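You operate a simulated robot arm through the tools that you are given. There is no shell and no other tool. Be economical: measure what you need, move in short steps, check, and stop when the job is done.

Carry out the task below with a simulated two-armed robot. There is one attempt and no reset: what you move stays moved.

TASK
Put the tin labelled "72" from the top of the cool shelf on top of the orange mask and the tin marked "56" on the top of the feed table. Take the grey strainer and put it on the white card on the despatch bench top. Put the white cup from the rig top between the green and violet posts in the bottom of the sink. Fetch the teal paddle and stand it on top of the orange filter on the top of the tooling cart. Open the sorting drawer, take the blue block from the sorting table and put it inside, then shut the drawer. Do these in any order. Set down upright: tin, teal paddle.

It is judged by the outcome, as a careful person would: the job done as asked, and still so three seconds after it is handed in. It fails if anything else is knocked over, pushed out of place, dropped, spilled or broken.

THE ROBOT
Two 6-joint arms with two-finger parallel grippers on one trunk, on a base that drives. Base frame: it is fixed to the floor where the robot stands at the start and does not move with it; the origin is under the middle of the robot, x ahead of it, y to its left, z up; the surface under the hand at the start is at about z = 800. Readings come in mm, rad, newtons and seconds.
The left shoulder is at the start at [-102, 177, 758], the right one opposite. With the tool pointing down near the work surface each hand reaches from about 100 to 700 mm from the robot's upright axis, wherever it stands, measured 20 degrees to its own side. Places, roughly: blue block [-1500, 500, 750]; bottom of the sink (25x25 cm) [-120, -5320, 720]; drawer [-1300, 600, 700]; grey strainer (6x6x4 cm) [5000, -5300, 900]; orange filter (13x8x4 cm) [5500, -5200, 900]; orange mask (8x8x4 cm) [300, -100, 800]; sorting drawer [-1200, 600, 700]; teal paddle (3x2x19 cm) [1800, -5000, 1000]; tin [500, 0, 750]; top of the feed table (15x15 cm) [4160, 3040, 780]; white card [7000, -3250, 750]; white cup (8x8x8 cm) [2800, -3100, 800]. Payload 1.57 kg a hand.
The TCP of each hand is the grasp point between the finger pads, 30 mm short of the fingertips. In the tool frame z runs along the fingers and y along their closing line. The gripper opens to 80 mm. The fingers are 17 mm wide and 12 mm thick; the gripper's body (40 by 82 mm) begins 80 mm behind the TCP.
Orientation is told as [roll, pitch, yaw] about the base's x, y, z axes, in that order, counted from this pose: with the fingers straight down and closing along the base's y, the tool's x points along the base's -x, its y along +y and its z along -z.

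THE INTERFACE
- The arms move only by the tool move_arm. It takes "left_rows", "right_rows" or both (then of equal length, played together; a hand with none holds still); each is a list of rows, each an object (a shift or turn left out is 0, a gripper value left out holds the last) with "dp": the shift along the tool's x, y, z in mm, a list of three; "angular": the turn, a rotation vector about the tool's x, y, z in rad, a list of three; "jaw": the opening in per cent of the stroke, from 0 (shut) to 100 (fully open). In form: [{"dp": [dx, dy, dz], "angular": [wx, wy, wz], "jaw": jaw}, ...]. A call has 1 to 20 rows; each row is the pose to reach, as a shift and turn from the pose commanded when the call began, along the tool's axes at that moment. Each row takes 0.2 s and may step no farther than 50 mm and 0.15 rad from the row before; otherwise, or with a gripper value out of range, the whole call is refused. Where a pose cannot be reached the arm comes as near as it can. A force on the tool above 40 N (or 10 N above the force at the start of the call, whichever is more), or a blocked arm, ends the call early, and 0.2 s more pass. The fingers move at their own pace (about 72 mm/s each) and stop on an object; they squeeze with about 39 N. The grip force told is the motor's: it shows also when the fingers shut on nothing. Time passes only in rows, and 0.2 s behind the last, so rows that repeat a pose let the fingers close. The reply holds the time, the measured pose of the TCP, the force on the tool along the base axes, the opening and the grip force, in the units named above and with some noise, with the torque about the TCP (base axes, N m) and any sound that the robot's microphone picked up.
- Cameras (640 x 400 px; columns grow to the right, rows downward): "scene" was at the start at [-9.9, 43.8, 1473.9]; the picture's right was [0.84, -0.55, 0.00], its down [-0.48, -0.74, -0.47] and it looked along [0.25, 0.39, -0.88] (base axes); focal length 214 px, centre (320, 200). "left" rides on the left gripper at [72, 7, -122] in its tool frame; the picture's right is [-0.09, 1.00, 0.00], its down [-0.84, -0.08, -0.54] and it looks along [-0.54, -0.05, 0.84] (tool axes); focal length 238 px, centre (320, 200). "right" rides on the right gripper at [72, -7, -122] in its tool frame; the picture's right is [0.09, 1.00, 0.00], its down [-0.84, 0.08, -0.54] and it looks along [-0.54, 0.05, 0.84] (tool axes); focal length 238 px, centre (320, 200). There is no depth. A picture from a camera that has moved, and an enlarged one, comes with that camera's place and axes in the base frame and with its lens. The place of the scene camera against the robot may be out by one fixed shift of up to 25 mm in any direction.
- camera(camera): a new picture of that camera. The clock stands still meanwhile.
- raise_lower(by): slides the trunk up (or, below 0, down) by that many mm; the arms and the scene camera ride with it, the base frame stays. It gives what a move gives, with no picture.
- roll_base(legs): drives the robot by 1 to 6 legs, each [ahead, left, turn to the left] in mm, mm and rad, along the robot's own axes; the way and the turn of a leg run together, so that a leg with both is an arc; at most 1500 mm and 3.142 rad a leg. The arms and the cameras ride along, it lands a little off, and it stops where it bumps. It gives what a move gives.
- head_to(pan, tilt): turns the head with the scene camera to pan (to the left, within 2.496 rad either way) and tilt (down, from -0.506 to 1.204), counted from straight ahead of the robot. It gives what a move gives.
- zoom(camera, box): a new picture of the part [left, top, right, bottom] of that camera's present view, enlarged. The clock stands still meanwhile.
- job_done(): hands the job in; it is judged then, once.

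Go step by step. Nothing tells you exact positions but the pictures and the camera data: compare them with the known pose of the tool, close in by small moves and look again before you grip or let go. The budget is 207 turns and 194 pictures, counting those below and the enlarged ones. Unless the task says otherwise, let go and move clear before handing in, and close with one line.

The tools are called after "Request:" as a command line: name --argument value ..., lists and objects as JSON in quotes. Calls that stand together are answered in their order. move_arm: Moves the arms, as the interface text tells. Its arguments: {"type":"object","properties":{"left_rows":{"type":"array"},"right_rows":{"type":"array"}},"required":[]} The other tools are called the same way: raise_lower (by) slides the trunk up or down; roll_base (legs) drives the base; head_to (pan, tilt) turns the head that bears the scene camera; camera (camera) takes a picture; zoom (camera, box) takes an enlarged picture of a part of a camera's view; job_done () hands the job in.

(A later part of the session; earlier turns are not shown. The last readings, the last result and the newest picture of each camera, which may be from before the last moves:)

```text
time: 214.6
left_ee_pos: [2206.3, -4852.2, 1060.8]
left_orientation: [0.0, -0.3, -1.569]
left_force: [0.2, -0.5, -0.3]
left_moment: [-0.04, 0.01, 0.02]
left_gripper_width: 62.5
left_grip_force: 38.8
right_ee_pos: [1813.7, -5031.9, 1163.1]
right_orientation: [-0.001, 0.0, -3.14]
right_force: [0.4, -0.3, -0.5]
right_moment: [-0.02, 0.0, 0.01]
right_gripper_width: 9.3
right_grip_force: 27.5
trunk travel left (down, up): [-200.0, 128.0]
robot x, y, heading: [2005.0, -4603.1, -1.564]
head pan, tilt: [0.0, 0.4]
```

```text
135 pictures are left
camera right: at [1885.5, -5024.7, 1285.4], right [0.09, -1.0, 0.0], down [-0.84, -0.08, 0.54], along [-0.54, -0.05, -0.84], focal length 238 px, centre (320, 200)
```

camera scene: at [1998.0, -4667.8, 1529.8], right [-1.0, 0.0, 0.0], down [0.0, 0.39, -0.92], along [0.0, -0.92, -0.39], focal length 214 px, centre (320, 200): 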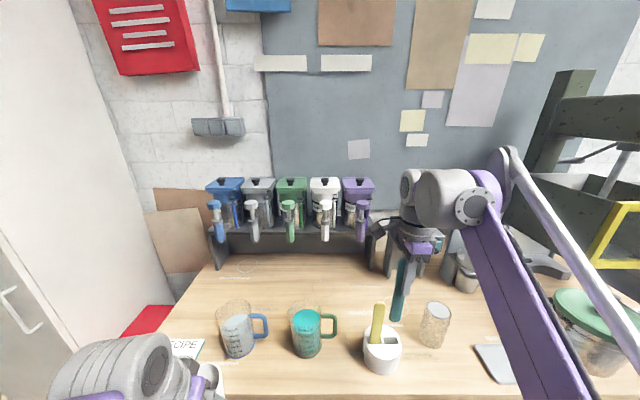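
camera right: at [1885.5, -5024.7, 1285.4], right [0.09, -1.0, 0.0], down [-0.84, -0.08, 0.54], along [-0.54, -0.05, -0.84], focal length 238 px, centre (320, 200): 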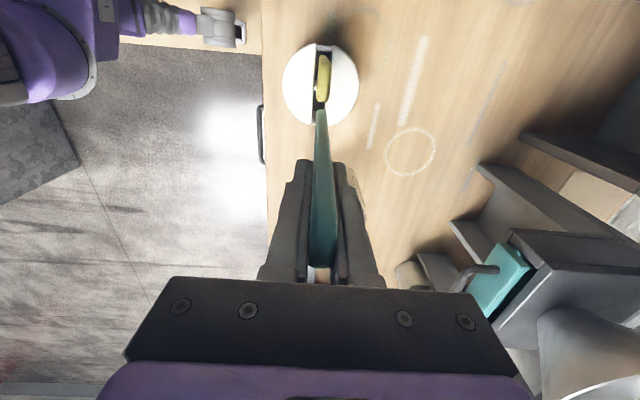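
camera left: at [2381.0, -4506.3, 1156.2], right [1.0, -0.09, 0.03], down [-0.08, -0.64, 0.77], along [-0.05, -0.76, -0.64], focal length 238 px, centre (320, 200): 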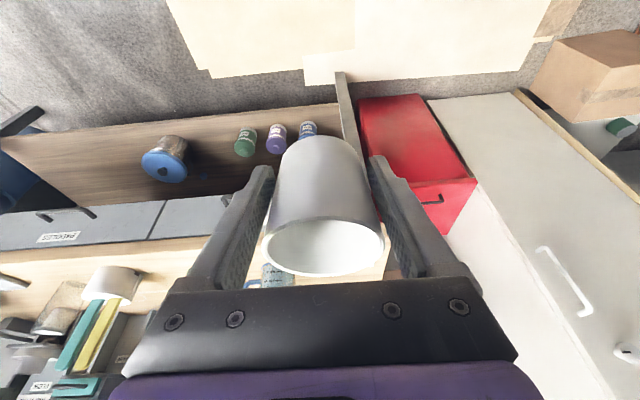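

Paddle is out and vertical. I pull it back and drive to the sink to place the cup first.

Request:
move_arm --right_rows '[{"dp": [0, -40, 0]}, {"dp": [0, -80, 0]}, {"dp": [0, -120, 0]}, {"dp": [0, -160, 0]}, {"dp": [0, -200, 0]}]'

Request:
roll_base --legs '[[-300, 0, 0], [0, -1150, 0], [0, -1100, 0]]'

Request:
camera --camera "scene"

Request:
camera --camera "left"

```text
time: 215.8
left_ee_pos: [2206.4, -4851.4, 1061.3]
left_orientation: [0.002, -0.302, -1.569]
left_force: [0.8, -0.5, 0.1]
left_moment: [-0.03, 0.02, 0.0]
left_gripper_width: 62.8
left_grip_force: 39.6
right_ee_pos: [1813.5, -4830.4, 1164.5]
right_orientation: [-0.002, -0.001, -3.138]
right_force: [-0.5, 1.1, -0.5]
right_moment: [-0.08, -0.03, -0.01]
right_gripper_width: 9.5
right_grip_force: 27.7
trunk travel left (down, up): [-200.0, 128.0]
robot x, y, heading: [2004.4, -4601.8, -1.57]
head pan, tilt: [0.0, 0.4]
```

```text
time: 237.2
left_ee_pos: [-34.5, -4572.1, 1061.0]
left_orientation: [0.0, -0.3, -1.547]
left_force: [-0.5, 0.8, -0.3]
left_moment: [0.0, -0.03, -0.01]
left_gripper_width: 62.0
left_grip_force: 39.0
right_ee_pos: [-427.8, -4562.0, 1163.2]
right_orientation: [-0.002, 0.0, -3.12]
right_force: [-0.7, -0.2, -0.6]
right_moment: [0.02, 0.01, -0.02]
right_gripper_width: 9.4
right_grip_force: 27.9
trunk travel left (down, up): [-200.0, 128.0]
robot x, y, heading: [-243.0, -4328.3, -1.548]
head pan, tilt: [0.0, 0.4]
```

```text
134 pictures are left
camera scene: at [-247.1, -4393.3, 1529.8], right [-1.0, -0.02, 0.0], down [-0.01, 0.39, -0.92], along [0.02, -0.92, -0.39], focal length 214 px, centre (320, 200)
```

scene: 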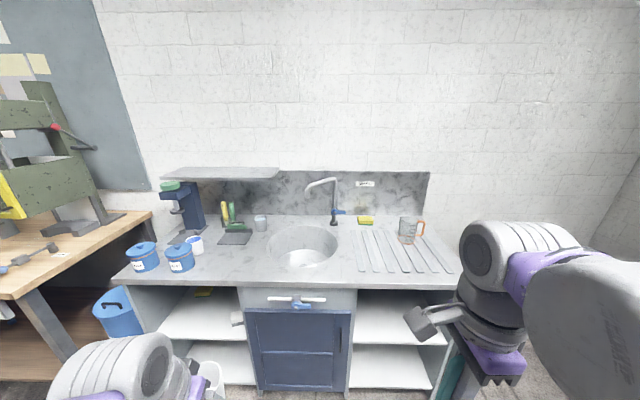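

```text
133 pictures are left
camera left: at [-30.4, -4468.8, 1156.2], right [1.0, -0.06, 0.03], down [-0.06, -0.64, 0.77], along [-0.03, -0.77, -0.64], focal length 238 px, centre (320, 200)
```

left: 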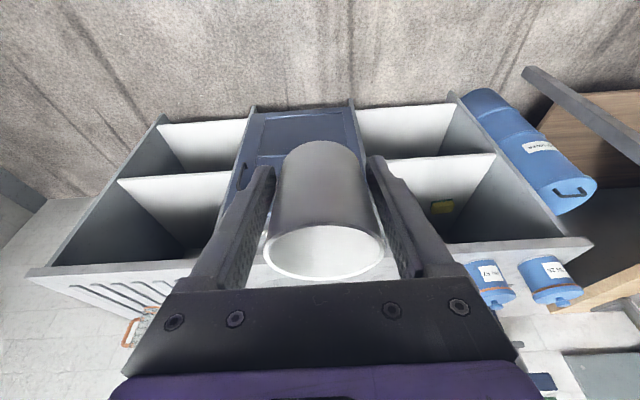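

The round sink is at about [-130,-5340] with the counter near z=900. I move up to it and look down into the bowl.

Request:
roll_base --legs '[[390, -70, -0.023]]'

Request:
head_to --pan 0.25 --tilt 0.8

Request:
camera --camera "scene"

```text
time: 239.7
left_ee_pos: [-106.9, -4967.8, 1060.3]
left_orientation: [0.003, -0.301, -1.573]
left_force: [1.0, 0.9, 0.2]
left_moment: [-0.03, 0.04, 0.01]
left_gripper_width: 61.3
left_grip_force: 39.4
right_ee_pos: [-497.4, -4947.4, 1162.9]
right_orientation: [-0.003, -0.001, 3.141]
right_force: [0.0, 0.6, 0.0]
right_moment: [0.01, -0.02, -0.01]
right_gripper_width: 9.4
right_grip_force: 27.9
trunk travel left (down, up): [-200.0, 128.0]
robot x, y, heading: [-311.4, -4715.8, -1.567]
head pan, tilt: [0.0, 0.4]
```

```text
time: 240.6
left_ee_pos: [-106.5, -4966.5, 1060.8]
left_orientation: [0.003, -0.301, -1.571]
left_force: [0.5, -0.8, -0.6]
left_moment: [-0.01, -0.03, 0.0]
left_gripper_width: 61.6
left_grip_force: 39.2
right_ee_pos: [-497.3, -4948.2, 1164.9]
right_orientation: [0.0, 0.001, 3.141]
right_force: [0.6, 0.3, -0.3]
right_moment: [0.0, 0.0, 0.0]
right_gripper_width: 9.3
right_grip_force: 28.1
trunk travel left (down, up): [-200.0, 128.0]
robot x, y, heading: [-309.6, -4720.9, -1.569]
head pan, tilt: [0.25, 0.799]
```

```text
132 pictures are left
camera scene: at [-294.1, -4768.5, 1494.8], right [-0.97, -0.25, 0.0], down [-0.18, 0.69, -0.7], along [0.17, -0.68, -0.72], focal length 214 px, centre (320, 200)
```

scene: 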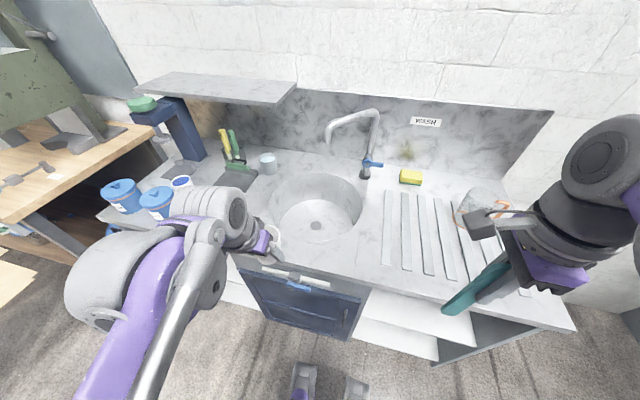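

Request:
zoom --camera "scene" --box '[220, 120, 400, 260]'

```text
2.86 times, centred on (310, 190) of scene
camera zoom: at [-294.1, -4768.5, 1494.8], right [-0.97, -0.25, 0.0], down [-0.18, 0.69, -0.7], along [0.17, -0.68, -0.72], focal length 613 px, centre (349, 229)
```

zoom: 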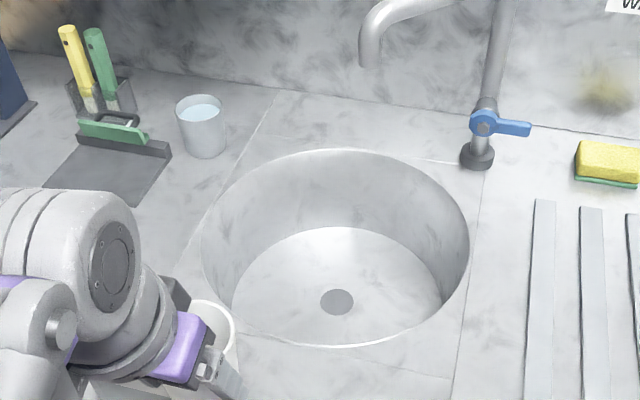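

The bowl holds no posts: those are the coloured gauge posts on the rig, between which the cup stood. So the cup goes into the bowl's bottom; I carry it over the bowl, aiming for [-106,-5320], short of the tap spout.

Request:
move_arm --left_rows '[{"dp": [-40, 0, 21]}, {"dp": [-80, 0, 43]}, {"dp": [-120, 0, 65]}, {"dp": [-160, 0, 86]}, {"dp": [-200, 0, 108]}, {"dp": [-240, 0, 129]}, {"dp": [-280, 0, 150]}, {"dp": [-316, 0, 171]}, {"dp": [-316, 0, 171]}]'

Request:
camera --camera "left"

Request:
camera --camera "scene"

```text
time: 242.6
left_ee_pos: [-105.7, -5319.3, 992.6]
left_orientation: [0.0, -0.299, -1.57]
left_force: [0.3, 0.9, 0.4]
left_moment: [0.03, 0.0, 0.0]
left_gripper_width: 61.2
left_grip_force: 39.2
right_ee_pos: [-497.5, -4945.9, 1163.6]
right_orientation: [0.001, 0.0, 3.14]
right_force: [-0.8, 0.6, 1.0]
right_moment: [-0.04, -0.03, 0.01]
right_gripper_width: 9.4
right_grip_force: 27.8
trunk travel left (down, up): [-200.0, 128.0]
robot x, y, heading: [-304.8, -4719.5, -1.57]
head pan, tilt: [0.25, 0.799]
```

```text
130 pictures are left
camera left: at [-99.3, -5214.9, 1087.2], right [1.0, -0.09, 0.03], down [-0.08, -0.64, 0.77], along [-0.05, -0.76, -0.64], focal length 238 px, centre (320, 200)
```

left: 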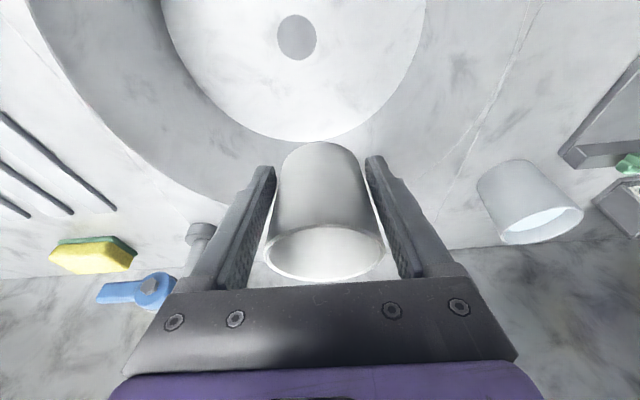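

```text
129 pictures are left
camera scene: at [-294.2, -4767.5, 1494.8], right [-0.97, -0.25, 0.0], down [-0.18, 0.69, -0.7], along [0.17, -0.68, -0.72], focal length 214 px, centre (320, 200)
```

scene: 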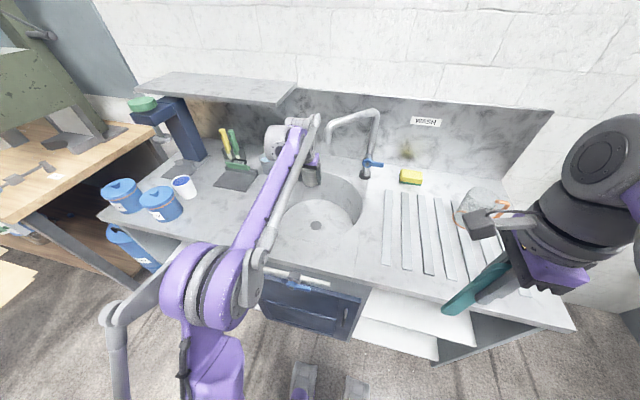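

Bowl centre by the left camera is [-128,-5314]; the cup is well over it. I lower straight down.

Request:
move_arm --left_rows '[{"dp": [12, 0, 38]}, {"dp": [24, 0, 76]}, {"dp": [35, -5, 115]}, {"dp": [47, -8, 153]}, {"dp": [56, -8, 181]}, {"dp": [60, -8, 195]}, {"dp": [60, -8, 195]}]'

Request:
camera --camera "left"

```text
time: 244.2
left_ee_pos: [-113.5, -5321.7, 788.1]
left_orientation: [0.001, -0.301, -1.57]
left_force: [0.3, 0.3, -0.5]
left_moment: [-0.02, 0.03, -0.03]
left_gripper_width: 60.9
left_grip_force: 38.9
right_ee_pos: [-498.7, -4947.4, 1164.9]
right_orientation: [0.0, 0.0, 3.143]
right_force: [0.2, 0.7, -0.3]
right_moment: [-0.02, 0.0, -0.01]
right_gripper_width: 9.3
right_grip_force: 28.1
trunk travel left (down, up): [-200.0, 128.0]
robot x, y, heading: [-308.5, -4721.7, -1.577]
head pan, tilt: [0.25, 0.799]
```

```text
128 pictures are left
camera left: at [-107.4, -5216.7, 882.4], right [1.0, -0.09, 0.03], down [-0.08, -0.64, 0.77], along [-0.05, -0.76, -0.64], focal length 238 px, centre (320, 200)
```

left: 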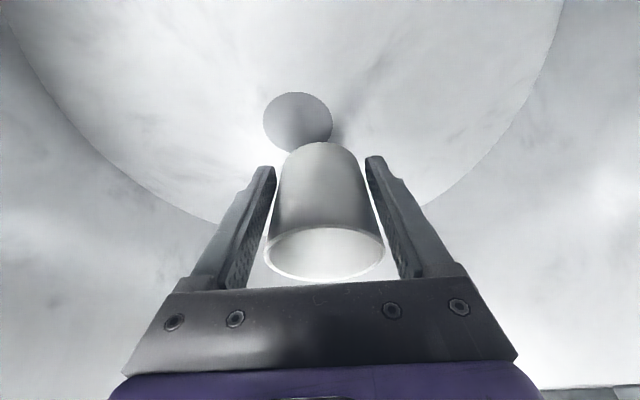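

Request:
move_arm --left_rows '[{"dp": [1.5, 0, 4.8]}, {"dp": [3, 0, 9.6]}, {"dp": [4.5, 0, 14.4]}, {"dp": [5.1, 0, 16.3]}, {"dp": [5.7, 0, 18.2]}, {"dp": [6.3, 0, 20.1]}, {"dp": [6.9, 0, 22]}, {"dp": [7.4, 0, 24]}, {"dp": [8, 0, 26]}, {"dp": [8, 0, 26]}]'

Request:
camera --camera "left"

```text
time: 246.4
left_ee_pos: [-114.2, -5320.0, 761.3]
left_orientation: [0.002, -0.302, -1.57]
left_force: [0.6, -3.2, 14.2]
left_moment: [-0.31, 0.08, -0.02]
left_gripper_width: 61.1
left_grip_force: 38.3
right_ee_pos: [-498.4, -4946.0, 1164.6]
right_orientation: [0.0, 0.001, 3.14]
right_force: [0.6, 0.0, -0.4]
right_moment: [0.01, 0.0, 0.01]
right_gripper_width: 9.4
right_grip_force: 27.5
trunk travel left (down, up): [-200.0, 128.0]
robot x, y, heading: [-308.1, -4717.6, -1.578]
head pan, tilt: [0.25, 0.799]
```

```text
127 pictures are left
camera left: at [-107.2, -5216.1, 855.9], right [1.0, -0.09, 0.03], down [-0.08, -0.64, 0.77], along [-0.05, -0.77, -0.64], focal length 238 px, centre (320, 200)
```

left: 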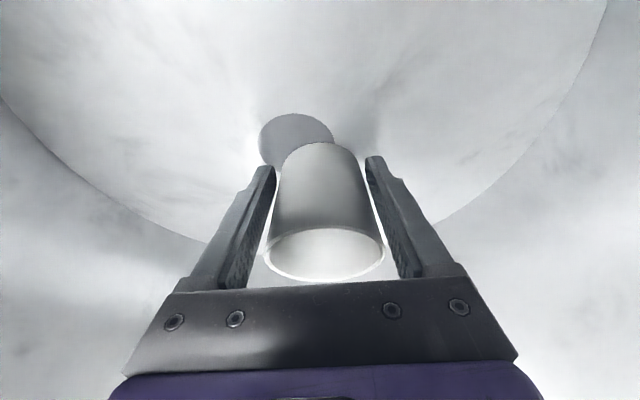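

Contact (14 N). I open and withdraw along the tool axis.

Request:
move_arm --left_rows '[{"dp": [-0.3, 0, -1]}, {"dp": [-0.3, 0, -1], "jaw": 100}, {"dp": [-0.3, 0, -1]}, {"dp": [-0.3, 0, -1]}, {"dp": [0, 0, -30]}, {"dp": [0, 0, -70]}, {"dp": [0, 0, -115]}, {"dp": [0, 0, -160]}]'

Request:
camera --camera "left"

```text
time: 248.2
left_ee_pos: [-112.8, -5271.0, 913.1]
left_orientation: [0.0, -0.3, -1.569]
left_force: [0.5, 1.2, 0.3]
left_moment: [-0.01, 0.02, -0.03]
left_gripper_width: 79.8
left_grip_force: 0.0
right_ee_pos: [-498.5, -4946.9, 1164.1]
right_orientation: [0.001, 0.001, 3.139]
right_force: [-0.4, 0.8, -0.5]
right_moment: [-0.01, -0.01, 0.03]
right_gripper_width: 9.1
right_grip_force: 27.5
trunk travel left (down, up): [-200.0, 128.0]
robot x, y, heading: [-304.6, -4716.1, -1.571]
head pan, tilt: [0.25, 0.799]
```

```text
126 pictures are left
camera left: at [-107.1, -5167.7, 1008.7], right [1.0, -0.09, 0.03], down [-0.08, -0.64, 0.77], along [-0.05, -0.76, -0.64], focal length 238 px, centre (320, 200)
```

left: 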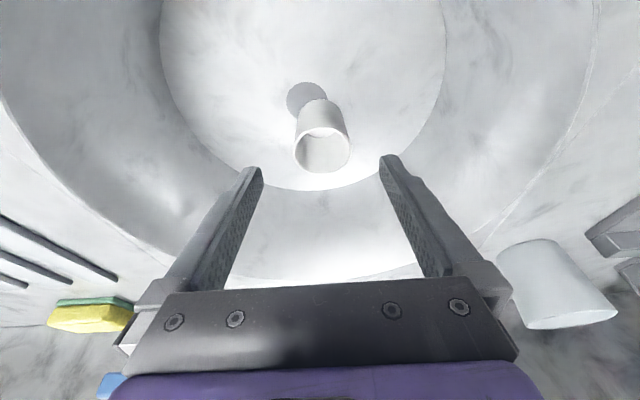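

Cup stands in the sink. I pull the left hand up and back, levelling it.

Request:
move_arm --left_rows '[{"dp": [-14, 0, -46]}, {"dp": [-28, 0, -92]}, {"dp": [14, 0, -106], "angular": [0, 0.06, 0]}, {"dp": [56, 0, -119], "angular": [0, 0.12, 0]}, {"dp": [98, 0, -132], "angular": [0, 0.18, 0]}, {"dp": [140, 0, -145], "angular": [0, 0.24, 0]}, {"dp": [182, 0, -158], "angular": [0, 0.3, 0]}, {"dp": [224, 0, -171], "angular": [0, 0.3, 0]}, {"dp": [260, 0, -182], "angular": [0, 0.3, 0]}]'

Request:
roll_base --legs '[[-400, 0, 0], [0, 0, 1.571]]'

Request:
head_to --pan 0.0 --tilt 0.3

Request:
camera --camera "scene"

```text
time: 250.2
left_ee_pos: [-113.5, -4970.1, 1009.6]
left_orientation: [0.003, 0.0, -1.572]
left_force: [-0.3, -0.9, -0.2]
left_moment: [-0.01, 0.02, 0.01]
left_gripper_width: 80.0
left_grip_force: 0.0
right_ee_pos: [-498.2, -4944.6, 1164.5]
right_orientation: [0.0, 0.0, 3.14]
right_force: [0.0, 0.0, -1.1]
right_moment: [-0.05, -0.02, 0.01]
right_gripper_width: 9.1
right_grip_force: 27.9
trunk travel left (down, up): [-200.0, 128.0]
robot x, y, heading: [-308.2, -4717.4, -1.569]
head pan, tilt: [0.25, 0.799]
```

```text
time: 256.5
left_ee_pos: [-55.8, -4126.5, 1009.5]
left_orientation: [0.001, -0.002, -0.001]
left_force: [-0.4, -0.3, -0.2]
left_moment: [0.0, -0.01, -0.02]
left_gripper_width: 80.1
left_grip_force: 0.0
right_ee_pos: [-81.6, -4510.9, 1164.3]
right_orientation: [0.001, 0.0, -1.573]
right_force: [-0.9, -0.2, -0.7]
right_moment: [0.02, 0.02, 0.01]
right_gripper_width: 9.2
right_grip_force: 28.1
trunk travel left (down, up): [-200.0, 128.0]
robot x, y, heading: [-307.9, -4320.1, -0.003]
head pan, tilt: [0.25, 0.799]
```

```text
time: 257.4
left_ee_pos: [-56.3, -4126.8, 1008.6]
left_orientation: [0.002, 0.001, 0.0]
left_force: [-0.1, -0.3, 0.3]
left_moment: [0.01, -0.01, 0.01]
left_gripper_width: 80.0
left_grip_force: 0.0
right_ee_pos: [-81.1, -4510.6, 1164.8]
right_orientation: [0.0, -0.001, -1.572]
right_force: [0.4, 0.0, -1.1]
right_moment: [-0.04, 0.02, 0.0]
right_gripper_width: 9.5
right_grip_force: 27.5
trunk travel left (down, up): [-200.0, 128.0]
robot x, y, heading: [-310.3, -4317.5, -0.002]
head pan, tilt: [0.0, 0.3]
```

```text
125 pictures are left
camera scene: at [-259.8, -4330.1, 1539.0], right [0.0, -1.0, 0.0], down [-0.3, 0.0, -0.95], along [0.95, 0.0, -0.3], focal length 214 px, centre (320, 200)
```

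scene: 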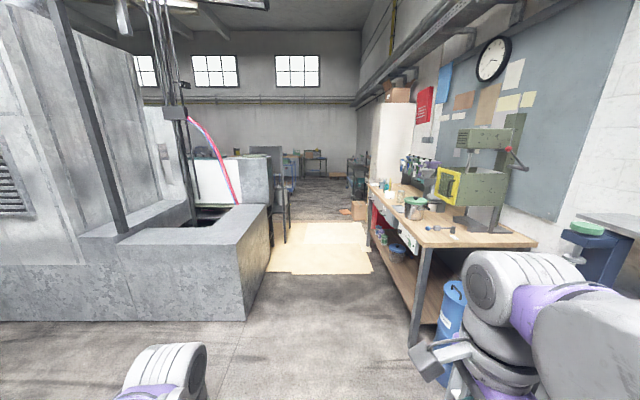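

The route east along y≈-4330 is the one I came by. I drive back east to x≈3600 and look toward the tooling cart.

Request:
roll_base --legs '[[1500, 0, 0], [1500, 0, 0], [900, 0, 0]]'

Request:
head_to --pan -0.3 --tilt 0.35

Request:
camera --camera "scene"

```text
time: 276.4
left_ee_pos: [3865.5, -4064.6, 1008.9]
left_orientation: [0.002, 0.0, 0.017]
left_force: [0.7, -0.1, 0.0]
left_moment: [-0.02, 0.01, 0.01]
left_gripper_width: 79.9
left_grip_force: 0.0
right_ee_pos: [3847.3, -4450.0, 1164.4]
right_orientation: [-0.001, 0.0, -1.555]
right_force: [0.3, -0.3, -0.3]
right_moment: [0.0, 0.02, 0.0]
right_gripper_width: 9.5
right_grip_force: 27.4
trunk travel left (down, up): [-200.0, 128.0]
robot x, y, heading: [3616.0, -4261.3, 0.02]
head pan, tilt: [0.0, 0.3]
```

```text
time: 277.1
left_ee_pos: [3865.0, -4064.2, 1008.4]
left_orientation: [0.001, 0.001, 0.017]
left_force: [0.1, -0.1, 0.4]
left_moment: [-0.01, 0.03, -0.03]
left_gripper_width: 80.0
left_grip_force: 0.1
right_ee_pos: [3848.2, -4450.5, 1163.6]
right_orientation: [0.002, -0.001, -1.557]
right_force: [0.1, -0.2, -0.6]
right_moment: [0.0, 0.01, -0.01]
right_gripper_width: 9.1
right_grip_force: 27.9
trunk travel left (down, up): [-200.0, 128.0]
robot x, y, heading: [3616.7, -4264.9, 0.018]
head pan, tilt: [-0.3, 0.351]
```

```text
124 pictures are left
camera scene: at [3660.7, -4300.1, 1534.4], right [-0.28, -0.96, 0.0], down [-0.33, 0.1, -0.94], along [0.9, -0.26, -0.34], focal length 214 px, centre (320, 200)
```

scene: 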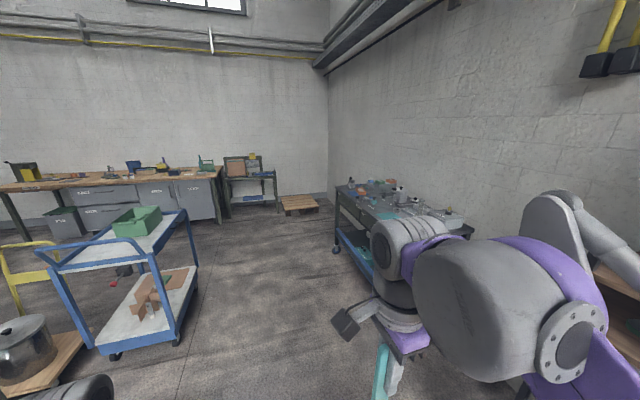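

The tooling cart lies along the right wall, x≈4650–5730, front y≈-5070. I drive along y≈-4400 to x≈5250 and face it.

Request:
roll_base --legs '[[1400, -160, -0.018], [200, 0, 0], [0, 0, -1.571]]'

Request:
head_to --pan 0.0 --tilt 0.6

Request:
camera --camera "scene"

```text
time: 289.2
left_ee_pos: [5415.4, -4681.8, 1010.6]
left_orientation: [0.002, -0.001, -1.59]
left_force: [-0.9, 0.5, 0.1]
left_moment: [0.01, -0.01, -0.03]
left_gripper_width: 79.9
left_grip_force: 0.1
right_ee_pos: [5031.0, -4649.0, 1163.7]
right_orientation: [-0.001, 0.0, 3.122]
right_force: [-0.9, 0.1, -0.3]
right_moment: [0.0, -0.01, 0.0]
right_gripper_width: 9.5
right_grip_force: 28.2
trunk travel left (down, up): [-200.0, 128.0]
robot x, y, heading: [5226.7, -4422.1, -1.592]
head pan, tilt: [-0.3, 0.351]
```

```text
time: 290.0
left_ee_pos: [5415.5, -4681.5, 1008.6]
left_orientation: [0.0, 0.0, -1.589]
left_force: [0.4, 0.1, -1.1]
left_moment: [0.01, 0.03, 0.01]
left_gripper_width: 79.8
left_grip_force: 0.0
right_ee_pos: [5031.6, -4650.1, 1163.5]
right_orientation: [0.0, 0.0, 3.122]
right_force: [0.0, -0.2, 0.4]
right_moment: [0.0, 0.01, -0.01]
right_gripper_width: 9.2
right_grip_force: 28.1
trunk travel left (down, up): [-200.0, 128.0]
robot x, y, heading: [5225.9, -4424.1, -1.59]
head pan, tilt: [0.0, 0.6]
```

```text
123 pictures are left
camera scene: at [5218.8, -4484.8, 1511.7], right [-1.0, 0.02, 0.0], down [0.01, 0.56, -0.83], along [-0.02, -0.83, -0.56], focal length 214 px, centre (320, 200)
```

scene: 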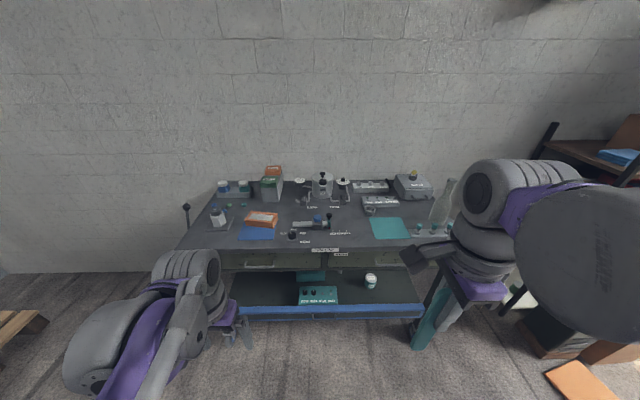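

Request:
zoom --camera "scene" --box '[180, 150, 340, 270]'

Request:
zoom --camera "scene" --box '[300, 150, 460, 270]'

```text
3.33 times, centred on (260, 210) of scene
camera zoom: at [5218.8, -4484.8, 1511.7], right [-1.0, 0.02, 0.0], down [0.01, 0.56, -0.83], along [-0.02, -0.83, -0.56], focal length 715 px, centre (520, 167)
```

zoom: 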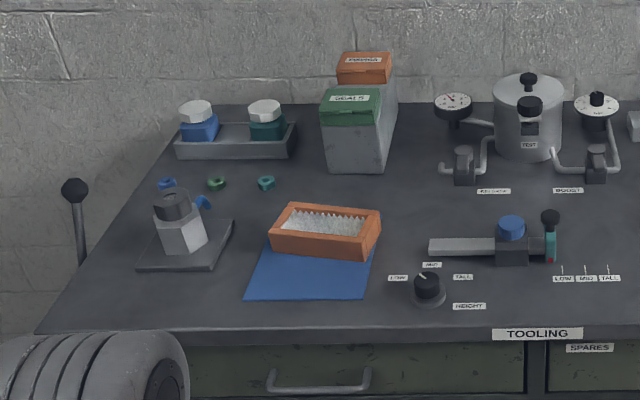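

```text
3.33 times, centred on (380, 210) of scene
camera zoom: at [5218.8, -4484.8, 1511.7], right [-1.0, 0.02, 0.0], down [0.01, 0.56, -0.83], along [-0.02, -0.83, -0.56], focal length 715 px, centre (120, 167)
```

zoom: 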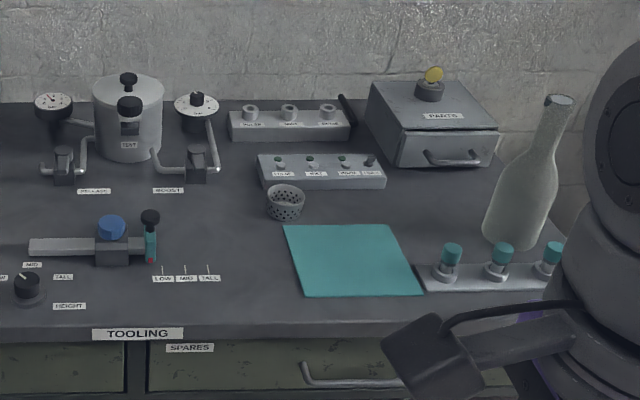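

The orange filter is at about [5465,-5248] and the grey strainer at [4958,-5310] on the same cart. First I position for standing the paddle on the filter with the right hand.

Request:
roll_base --legs '[[0, 420, 0.02], [310, 0, 0]]'

Request:
head_to --pan -0.15 --tilt 0.75

Request:
camera --camera "scene"

Request:
camera --camera "right"

```text
time: 296.0
left_ee_pos: [5839.4, -4993.1, 1009.7]
left_orientation: [0.0, 0.0, -1.572]
left_force: [-0.4, 0.2, -0.2]
left_moment: [-0.02, 0.02, 0.01]
left_gripper_width: 79.8
left_grip_force: 0.1
right_ee_pos: [5453.9, -4967.7, 1163.7]
right_orientation: [-0.002, -0.001, 3.139]
right_force: [0.7, 0.5, -0.8]
right_moment: [0.01, -0.01, -0.04]
right_gripper_width: 9.3
right_grip_force: 28.1
trunk travel left (down, up): [-200.0, 128.0]
robot x, y, heading: [5647.4, -4740.9, -1.569]
head pan, tilt: [0.0, 0.6]
```

```text
time: 296.7
left_ee_pos: [5838.8, -4994.0, 1008.5]
left_orientation: [0.003, 0.0, -1.573]
left_force: [-0.1, 0.0, 0.2]
left_moment: [0.03, 0.01, 0.01]
left_gripper_width: 79.8
left_grip_force: 0.1
right_ee_pos: [5454.4, -4967.5, 1163.9]
right_orientation: [0.0, -0.001, 3.139]
right_force: [0.7, -0.3, -0.6]
right_moment: [-0.03, -0.02, 0.0]
right_gripper_width: 9.6
right_grip_force: 28.4
trunk travel left (down, up): [-200.0, 128.0]
robot x, y, heading: [5644.6, -4743.3, -1.571]
head pan, tilt: [-0.15, 0.75]
```

```text
120 pictures are left
camera scene: at [5626.0, -4793.4, 1498.8], right [-0.99, 0.15, 0.0], down [0.1, 0.67, -0.73], along [-0.11, -0.72, -0.68], focal length 214 px, centre (320, 200)
```

scene: 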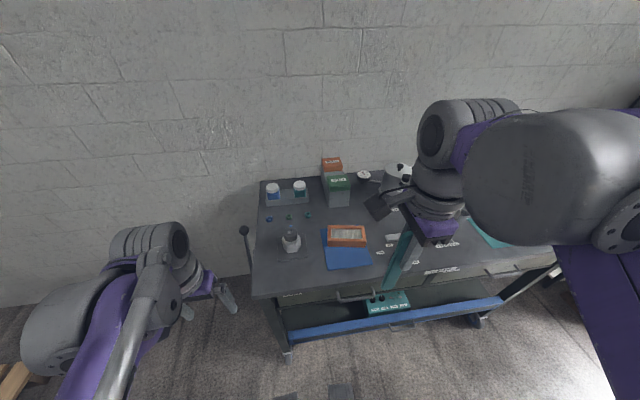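

```text
119 pictures are left
camera right: at [5525.9, -4960.9, 1285.4], right [0.09, -1.0, 0.0], down [-0.84, -0.08, 0.54], along [-0.54, -0.05, -0.84], focal length 238 px, centre (320, 200)
```

right: 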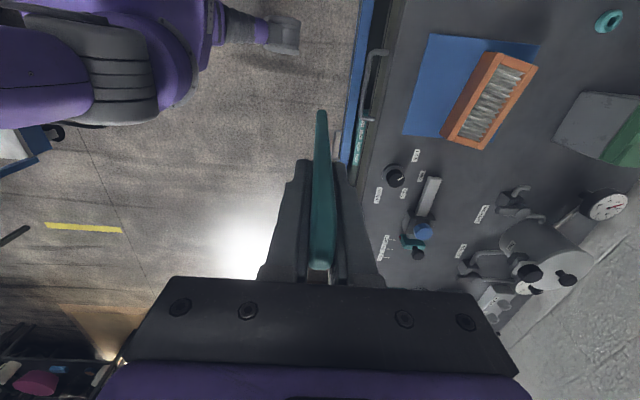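

Filter rectangle resolved: centre [5474,-5226], top z≈900, long axis about along x. I carry the paddle over its centre.

Request:
move_arm --right_rows '[{"dp": [4, 43, 10]}, {"dp": [8, 86, 20]}, {"dp": [12, 129, 30]}, {"dp": [16, 172, 40]}, {"dp": [18, 215, 50]}, {"dp": [20, 259, 55]}, {"dp": [20, 259, 80]}, {"dp": [20, 259, 80]}]'

Request:
camera --camera "right"

Request:
zoom --camera "scene" --box '[300, 160, 460, 280]'

```text
time: 298.5
left_ee_pos: [5839.4, -4993.5, 1008.7]
left_orientation: [0.001, -0.002, -1.572]
left_force: [0.1, -0.5, -0.3]
left_moment: [-0.01, 0.05, 0.02]
left_gripper_width: 79.9
left_grip_force: 0.0
right_ee_pos: [5474.5, -5227.4, 1083.9]
right_orientation: [-0.001, 0.002, 3.14]
right_force: [-0.4, -0.2, -0.8]
right_moment: [0.01, -0.01, -0.01]
right_gripper_width: 9.2
right_grip_force: 27.1
trunk travel left (down, up): [-200.0, 128.0]
robot x, y, heading: [5644.1, -4740.9, -1.569]
head pan, tilt: [-0.15, 0.75]
```

```text
118 pictures are left
camera right: at [5545.8, -5220.6, 1205.4], right [0.09, -1.0, 0.0], down [-0.84, -0.08, 0.54], along [-0.54, -0.05, -0.84], focal length 238 px, centre (320, 200)
```

right: 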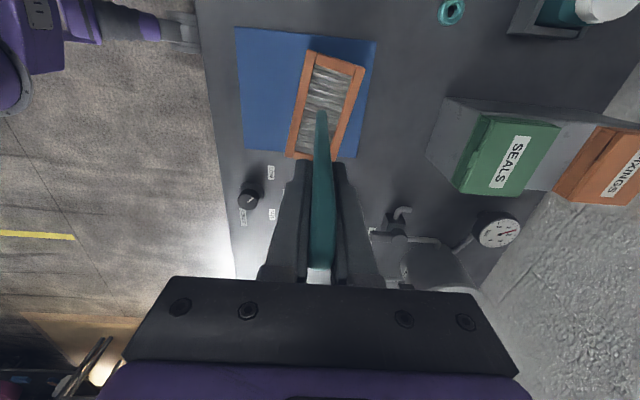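

```text
3.33 times, centred on (380, 220) of scene
camera zoom: at [5626.0, -4794.2, 1498.7], right [-0.99, 0.15, 0.0], down [0.1, 0.67, -0.73], along [-0.11, -0.72, -0.68], focal length 715 px, centre (120, 133)
```

zoom: 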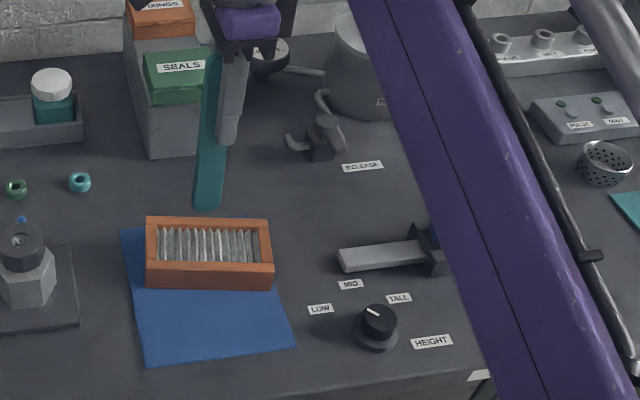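

The paddle is centred over the filter. I lower and creep to contact.

Request:
move_arm --right_rows '[{"dp": [2, 2, 15]}, {"dp": [2, 2, 28]}, {"dp": [2, 2, 34]}, {"dp": [2, 2, 36]}, {"dp": [2, 2, 38]}, {"dp": [2, 2, 39.5]}, {"dp": [2, 2, 41]}, {"dp": [2, 2, 42.5]}, {"dp": [2, 2, 44]}, {"dp": [2, 2, 44]}]'

Request:
zoom --camera "scene" --box '[300, 160, 420, 260]'

```text
time: 300.7
left_ee_pos: [5837.8, -4992.3, 1009.9]
left_orientation: [0.001, 0.0, -1.573]
left_force: [0.2, -0.6, -0.4]
left_moment: [-0.02, 0.0, -0.04]
left_gripper_width: 80.0
left_grip_force: 0.1
right_ee_pos: [5475.8, -5228.7, 1039.7]
right_orientation: [-0.001, -0.002, 3.141]
right_force: [-0.5, -0.9, 0.1]
right_moment: [-0.03, -0.01, -0.02]
right_gripper_width: 9.3
right_grip_force: 27.6
trunk travel left (down, up): [-200.0, 128.0]
robot x, y, heading: [5644.0, -4740.5, -1.579]
head pan, tilt: [-0.15, 0.75]
```

```text
4.00 times, centred on (360, 210) of scene
camera zoom: at [5626.0, -4793.5, 1498.7], right [-0.99, 0.15, 0.0], down [0.1, 0.67, -0.73], along [-0.11, -0.72, -0.68], focal length 858 px, centre (160, 160)
```

zoom: 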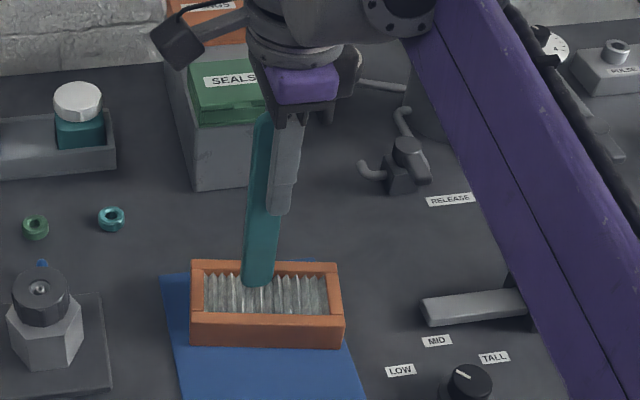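

Request:
move_arm --right_rows '[{"dp": [0, 0, 1.5]}, {"dp": [0, 0, 3]}, {"dp": [0, 0, 4.5]}, {"dp": [0, 0, 6]}, {"dp": [0, 0, 7.5]}, {"dp": [0, 0, 9]}, {"dp": [0, 0, 10.5]}, {"dp": [0, 0, 12]}]'

Request:
zoom --camera "scene" --box '[300, 160, 420, 260]'

Request:
camera --camera "right"

```text
time: 302.5
left_ee_pos: [5837.8, -4993.2, 1008.4]
left_orientation: [0.002, 0.001, -1.573]
left_force: [-0.7, -0.1, -0.6]
left_moment: [0.04, -0.01, 0.02]
left_gripper_width: 79.9
left_grip_force: 0.0
right_ee_pos: [5475.4, -5228.2, 1028.4]
right_orientation: [0.0, 0.001, 3.141]
right_force: [-1.3, -1.0, 6.2]
right_moment: [-0.14, 0.05, 0.02]
right_gripper_width: 9.4
right_grip_force: 28.0
trunk travel left (down, up): [-200.0, 128.0]
robot x, y, heading: [5647.2, -4736.4, -1.574]
head pan, tilt: [-0.15, 0.75]
```

```text
4.00 times, centred on (360, 210) of scene
camera zoom: at [5626.1, -4793.1, 1498.8], right [-0.99, 0.15, 0.0], down [0.1, 0.67, -0.73], along [-0.11, -0.72, -0.68], focal length 858 px, centre (160, 160)
```

zoom: 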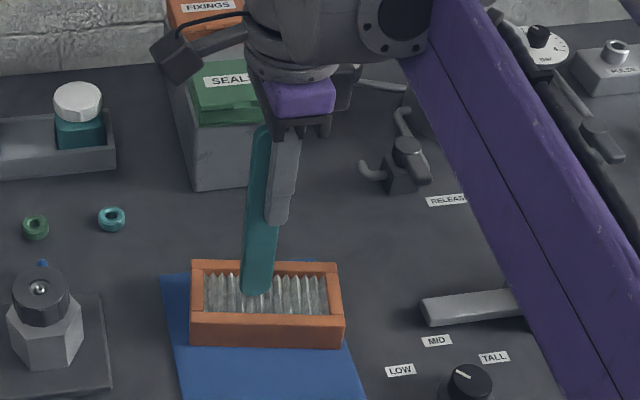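

```text
114 pictures are left
camera right: at [5547.6, -5221.7, 1149.9], right [0.09, -1.0, 0.0], down [-0.84, -0.08, 0.54], along [-0.54, -0.05, -0.84], focal length 238 px, centre (320, 200)
```

right: 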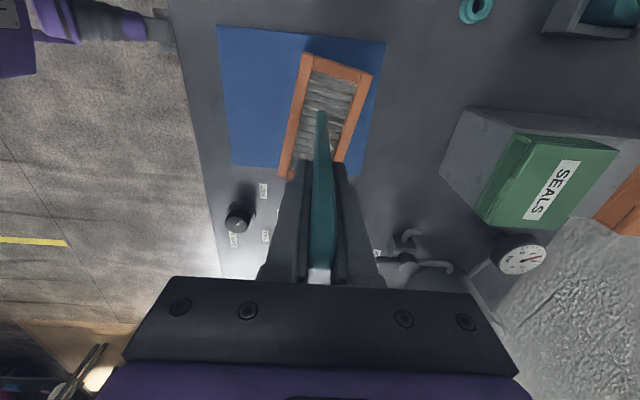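

Light contact (6 N). I open only slightly first, to see whether it stands.

Request:
move_arm --right_rows '[{"dp": [0, 0, 0], "jaw": 14}, {"dp": [0, 0, 0], "jaw": 18}, {"dp": [0, 0, 0], "jaw": 22}, {"dp": [0, 0, 0]}, {"dp": [0, 0, 0]}]'

Request:
zoom --camera "scene" --box '[300, 160, 420, 260]'

Request:
zoom --camera "right" --box '[200, 40, 440, 300]'

```text
time: 303.7
left_ee_pos: [5837.7, -4993.1, 1009.4]
left_orientation: [0.002, -0.002, -1.573]
left_force: [-0.3, -1.4, -0.2]
left_moment: [0.02, 0.0, 0.0]
left_gripper_width: 79.9
left_grip_force: 0.1
right_ee_pos: [5475.9, -5228.8, 1028.9]
right_orientation: [0.0, -0.001, 3.14]
right_force: [0.3, -0.9, 0.2]
right_moment: [0.02, 0.03, -0.01]
right_gripper_width: 17.7
right_grip_force: 0.1
trunk travel left (down, up): [-200.0, 128.0]
robot x, y, heading: [5645.1, -4742.5, -1.569]
head pan, tilt: [-0.15, 0.75]
```

```text
4.00 times, centred on (360, 210) of scene
camera zoom: at [5626.0, -4793.5, 1498.7], right [-0.99, 0.15, 0.0], down [0.1, 0.67, -0.73], along [-0.11, -0.72, -0.68], focal length 858 px, centre (160, 160)
```

zoom: 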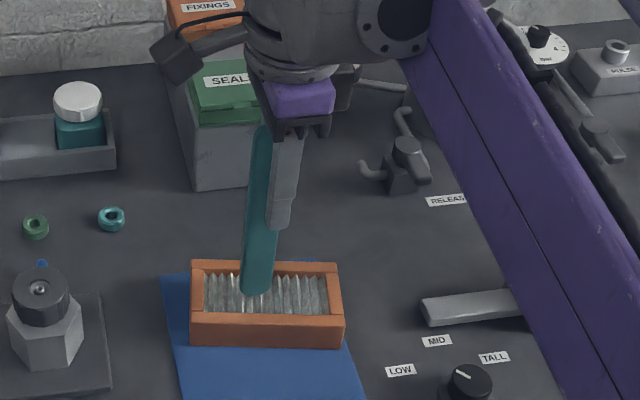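

```text
1.54 times, centred on (320, 170) of right
camera zoom: at [5547.6, -5222.0, 1149.5], right [0.09, -1.0, 0.0], down [-0.84, -0.08, 0.54], along [-0.54, -0.05, -0.84], focal length 367 px, centre (320, 246)
```

zoom: 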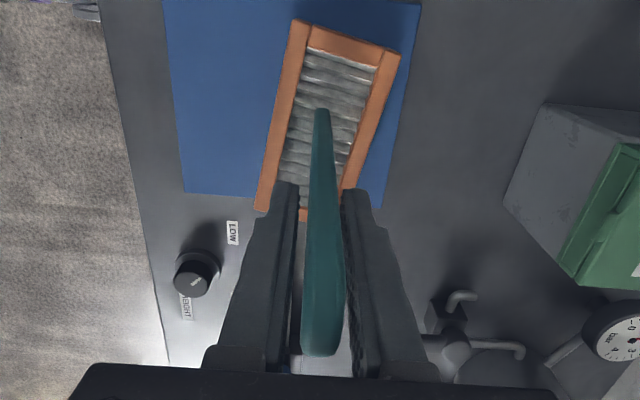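

Gaps show on both sides and it stays upright. Open further and wait to see if it holds.

Request:
move_arm --right_rows '[{"dp": [0, 0, 0], "jaw": 28}, {"dp": [0, 0, 0], "jaw": 34}, {"dp": [0, 0, 0]}, {"dp": [0, 0, 0]}, {"dp": [0, 0, 0]}]'

Request:
zoom --camera "right" --box '[200, 40, 440, 300]'

```text
time: 304.9
left_ee_pos: [5839.3, -4992.4, 1009.5]
left_orientation: [0.003, 0.001, -1.572]
left_force: [0.0, -0.4, 0.2]
left_moment: [-0.01, -0.02, -0.02]
left_gripper_width: 80.1
left_grip_force: 0.1
right_ee_pos: [5475.3, -5228.3, 1028.7]
right_orientation: [0.0, 0.0, 3.139]
right_force: [0.1, 0.5, 0.7]
right_moment: [-0.02, 0.0, 0.01]
right_gripper_width: 27.2
right_grip_force: 0.1
trunk travel left (down, up): [-200.0, 128.0]
robot x, y, heading: [5646.1, -4740.1, -1.575]
head pan, tilt: [-0.15, 0.75]
```

```text
1.54 times, centred on (320, 170) of right
camera zoom: at [5547.6, -5222.0, 1149.5], right [0.09, -1.0, 0.0], down [-0.84, -0.08, 0.54], along [-0.54, -0.05, -0.84], focal length 367 px, centre (320, 246)
```

zoom: 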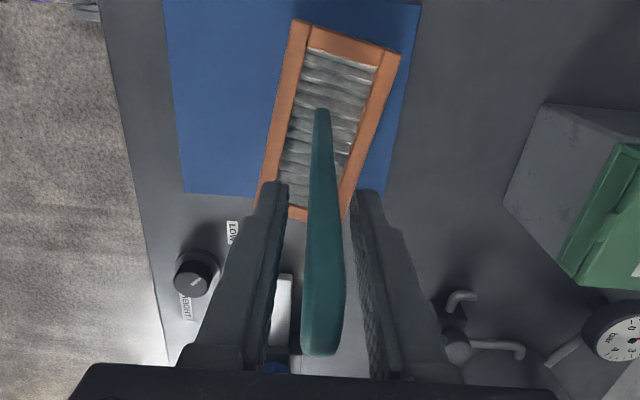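

It stands freely. I open wider, rise straight up, and back away.

Request:
move_arm --right_rows '[{"dp": [0, 0, 0], "jaw": 60}, {"dp": [0, 0, 0], "jaw": 80}, {"dp": [0, 0, -25]}, {"dp": [0, 0, -60]}, {"dp": [0, 0, -95]}, {"dp": [0, 0, -125]}, {"dp": [0, -35, -125]}, {"dp": [0, -75, -130]}, {"dp": [0, -120, -130]}, {"dp": [0, -165, -130]}, {"dp": [0, -210, -130]}, {"dp": [0, -250, -130]}]'

Request:
camera --camera "scene"

Request:
zoom --camera "scene" --box '[300, 130, 420, 260]'

```text
time: 307.5
left_ee_pos: [5838.2, -4992.1, 1009.9]
left_orientation: [-0.001, -0.002, -1.573]
left_force: [-0.1, 0.3, -0.6]
left_moment: [0.01, 0.02, 0.02]
left_gripper_width: 79.9
left_grip_force: 0.1
right_ee_pos: [5476.4, -4977.9, 1158.3]
right_orientation: [0.002, 0.0, 3.142]
right_force: [0.6, 1.1, 0.3]
right_moment: [0.01, 0.0, -0.01]
right_gripper_width: 64.0
right_grip_force: 0.2
right hand out of reach, approached as far as the arm can: row 6
trunk travel left (down, up): [-200.0, 128.0]
robot x, y, heading: [5644.2, -4739.6, -1.571]
head pan, tilt: [-0.15, 0.75]
```

```text
110 pictures are left
camera scene: at [5626.0, -4792.1, 1498.8], right [-0.99, 0.15, 0.0], down [0.1, 0.67, -0.73], along [-0.11, -0.72, -0.68], focal length 214 px, centre (320, 200)
```

scene: 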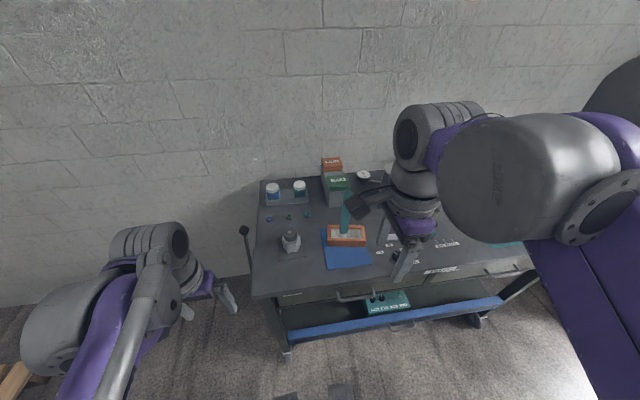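

```text
3.08 times, centred on (360, 195) of scene
camera zoom: at [5626.0, -4792.1, 1498.8], right [-0.99, 0.15, 0.0], down [0.1, 0.67, -0.73], along [-0.11, -0.72, -0.68], focal length 660 px, centre (197, 215)
```

zoom: 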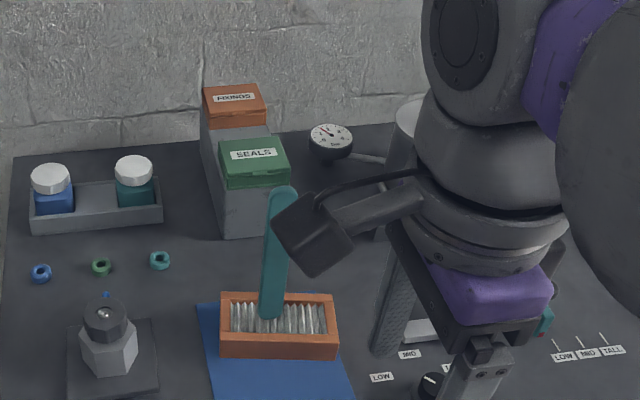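

The paddle stands on the filter. I strafe to the right for the strainer and turn the right gripper back.

Request:
roll_base --legs '[[0, -490, 0]]'

Request:
move_arm --right_rows '[{"dp": [0, 0, 0], "angular": [0, 0, -0.14], "jaw": 100}, {"dp": [0, 0, 0], "angular": [0, 0, -0.28]}, {"dp": [0, 0, 0], "angular": [0, 0, -0.42]}, {"dp": [0, 0, 0], "angular": [0, 0, -0.56]}, {"dp": [0, 0, 0], "angular": [0, 0, -0.7]}, {"dp": [0, 0, 0], "angular": [0, 0, -0.84]}, {"dp": [0, 0, 0], "angular": [0, 0, -0.98]}, {"dp": [0, 0, 0], "angular": [0, 0, -1.12]}, {"dp": [0, 0, 0], "angular": [0, 0, -1.26]}, {"dp": [0, 0, 0], "angular": [0, 0, -1.4]}, {"dp": [0, 0, 0], "angular": [0, 0, -1.5]}, {"dp": [0, 0, 0], "angular": [0, 0, -1.571]}]'

Request:
camera --camera "right"

Request:
camera --camera "scene"

```text
time: 312.3
left_ee_pos: [5350.7, -4990.9, 1009.2]
left_orientation: [0.002, 0.001, -1.565]
left_force: [-0.3, -0.3, -0.2]
left_moment: [0.01, 0.02, 0.04]
left_gripper_width: 80.0
left_grip_force: 0.1
right_ee_pos: [4987.1, -4980.6, 1158.8]
right_orientation: [0.0, 0.0, -3.134]
right_force: [0.2, 0.8, 0.1]
right_moment: [-0.01, 0.04, -0.01]
right_gripper_width: 63.9
right_grip_force: 0.1
trunk travel left (down, up): [-200.0, 128.0]
robot x, y, heading: [5155.5, -4743.1, -1.571]
head pan, tilt: [-0.15, 0.75]
```

```text
time: 314.9
left_ee_pos: [5350.2, -4992.1, 1008.5]
left_orientation: [0.002, 0.0, -1.564]
left_force: [-0.8, 0.3, -0.4]
left_moment: [-0.01, -0.03, 0.0]
left_gripper_width: 79.9
left_grip_force: 0.0
right_ee_pos: [4987.5, -4980.8, 1158.4]
right_orientation: [-0.001, -0.001, -1.564]
right_force: [0.2, -1.0, -0.4]
right_moment: [-0.01, -0.01, 0.03]
right_gripper_width: 79.8
right_grip_force: 0.1
trunk travel left (down, up): [-200.0, 128.0]
robot x, y, heading: [5155.7, -4741.4, -1.562]
head pan, tilt: [-0.15, 0.75]
```

```text
108 pictures are left
camera right: at [4980.3, -4908.9, 1279.3], right [1.0, 0.1, 0.0], down [0.08, -0.84, 0.54], along [0.05, -0.54, -0.84], focal length 238 px, centre (320, 200)
```

right: 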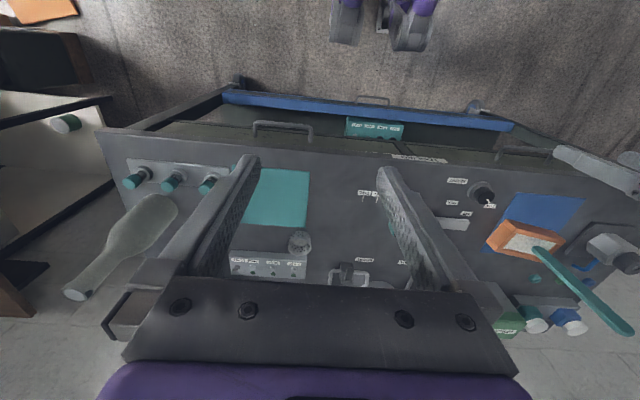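

```text
107 pictures are left
camera scene: at [5136.2, -4794.4, 1498.7], right [-0.99, 0.14, 0.0], down [0.1, 0.67, -0.73], along [-0.11, -0.72, -0.68], focal length 214 px, centre (320, 200)
```

scene: 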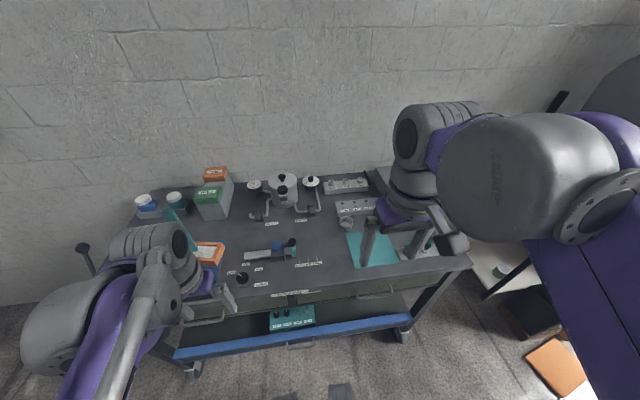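

The strainer is near [4970,-5262]. I bring the right hand over it, short of it, and look.

Request:
move_arm --right_rows '[{"dp": [-42, -3, 20]}, {"dp": [-84, -6, 40]}, {"dp": [-126, -9, 60]}, {"dp": [-168, -12, 80]}, {"dp": [-205, -15, 105]}, {"dp": [-240, -17, 130]}, {"dp": [-255, -17, 155]}, {"dp": [-255, -17, 155]}]'

Request:
camera --camera "right"

```text
time: 316.7
left_ee_pos: [5349.1, -4992.3, 1009.4]
left_orientation: [0.001, 0.001, -1.566]
left_force: [-0.7, -1.1, 0.4]
left_moment: [-0.01, 0.01, 0.0]
left_gripper_width: 80.0
left_grip_force: 0.1
right_ee_pos: [4971.2, -5235.0, 1002.6]
right_orientation: [0.0, 0.001, -1.566]
right_force: [-0.1, 0.1, -0.4]
right_moment: [0.0, 0.0, -0.02]
right_gripper_width: 80.0
right_grip_force: 0.0
trunk travel left (down, up): [-200.0, 128.0]
robot x, y, heading: [5157.0, -4740.0, -1.567]
head pan, tilt: [-0.15, 0.75]
```

```text
106 pictures are left
camera right: at [4964.7, -5163.6, 1124.1], right [1.0, 0.1, 0.0], down [0.08, -0.84, 0.54], along [0.05, -0.54, -0.84], focal length 238 px, centre (320, 200)
```

right: 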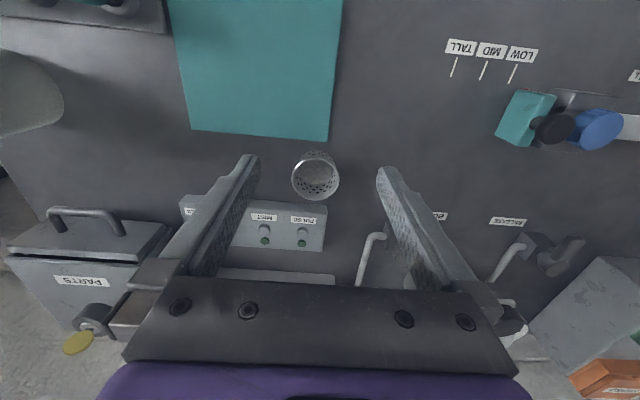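

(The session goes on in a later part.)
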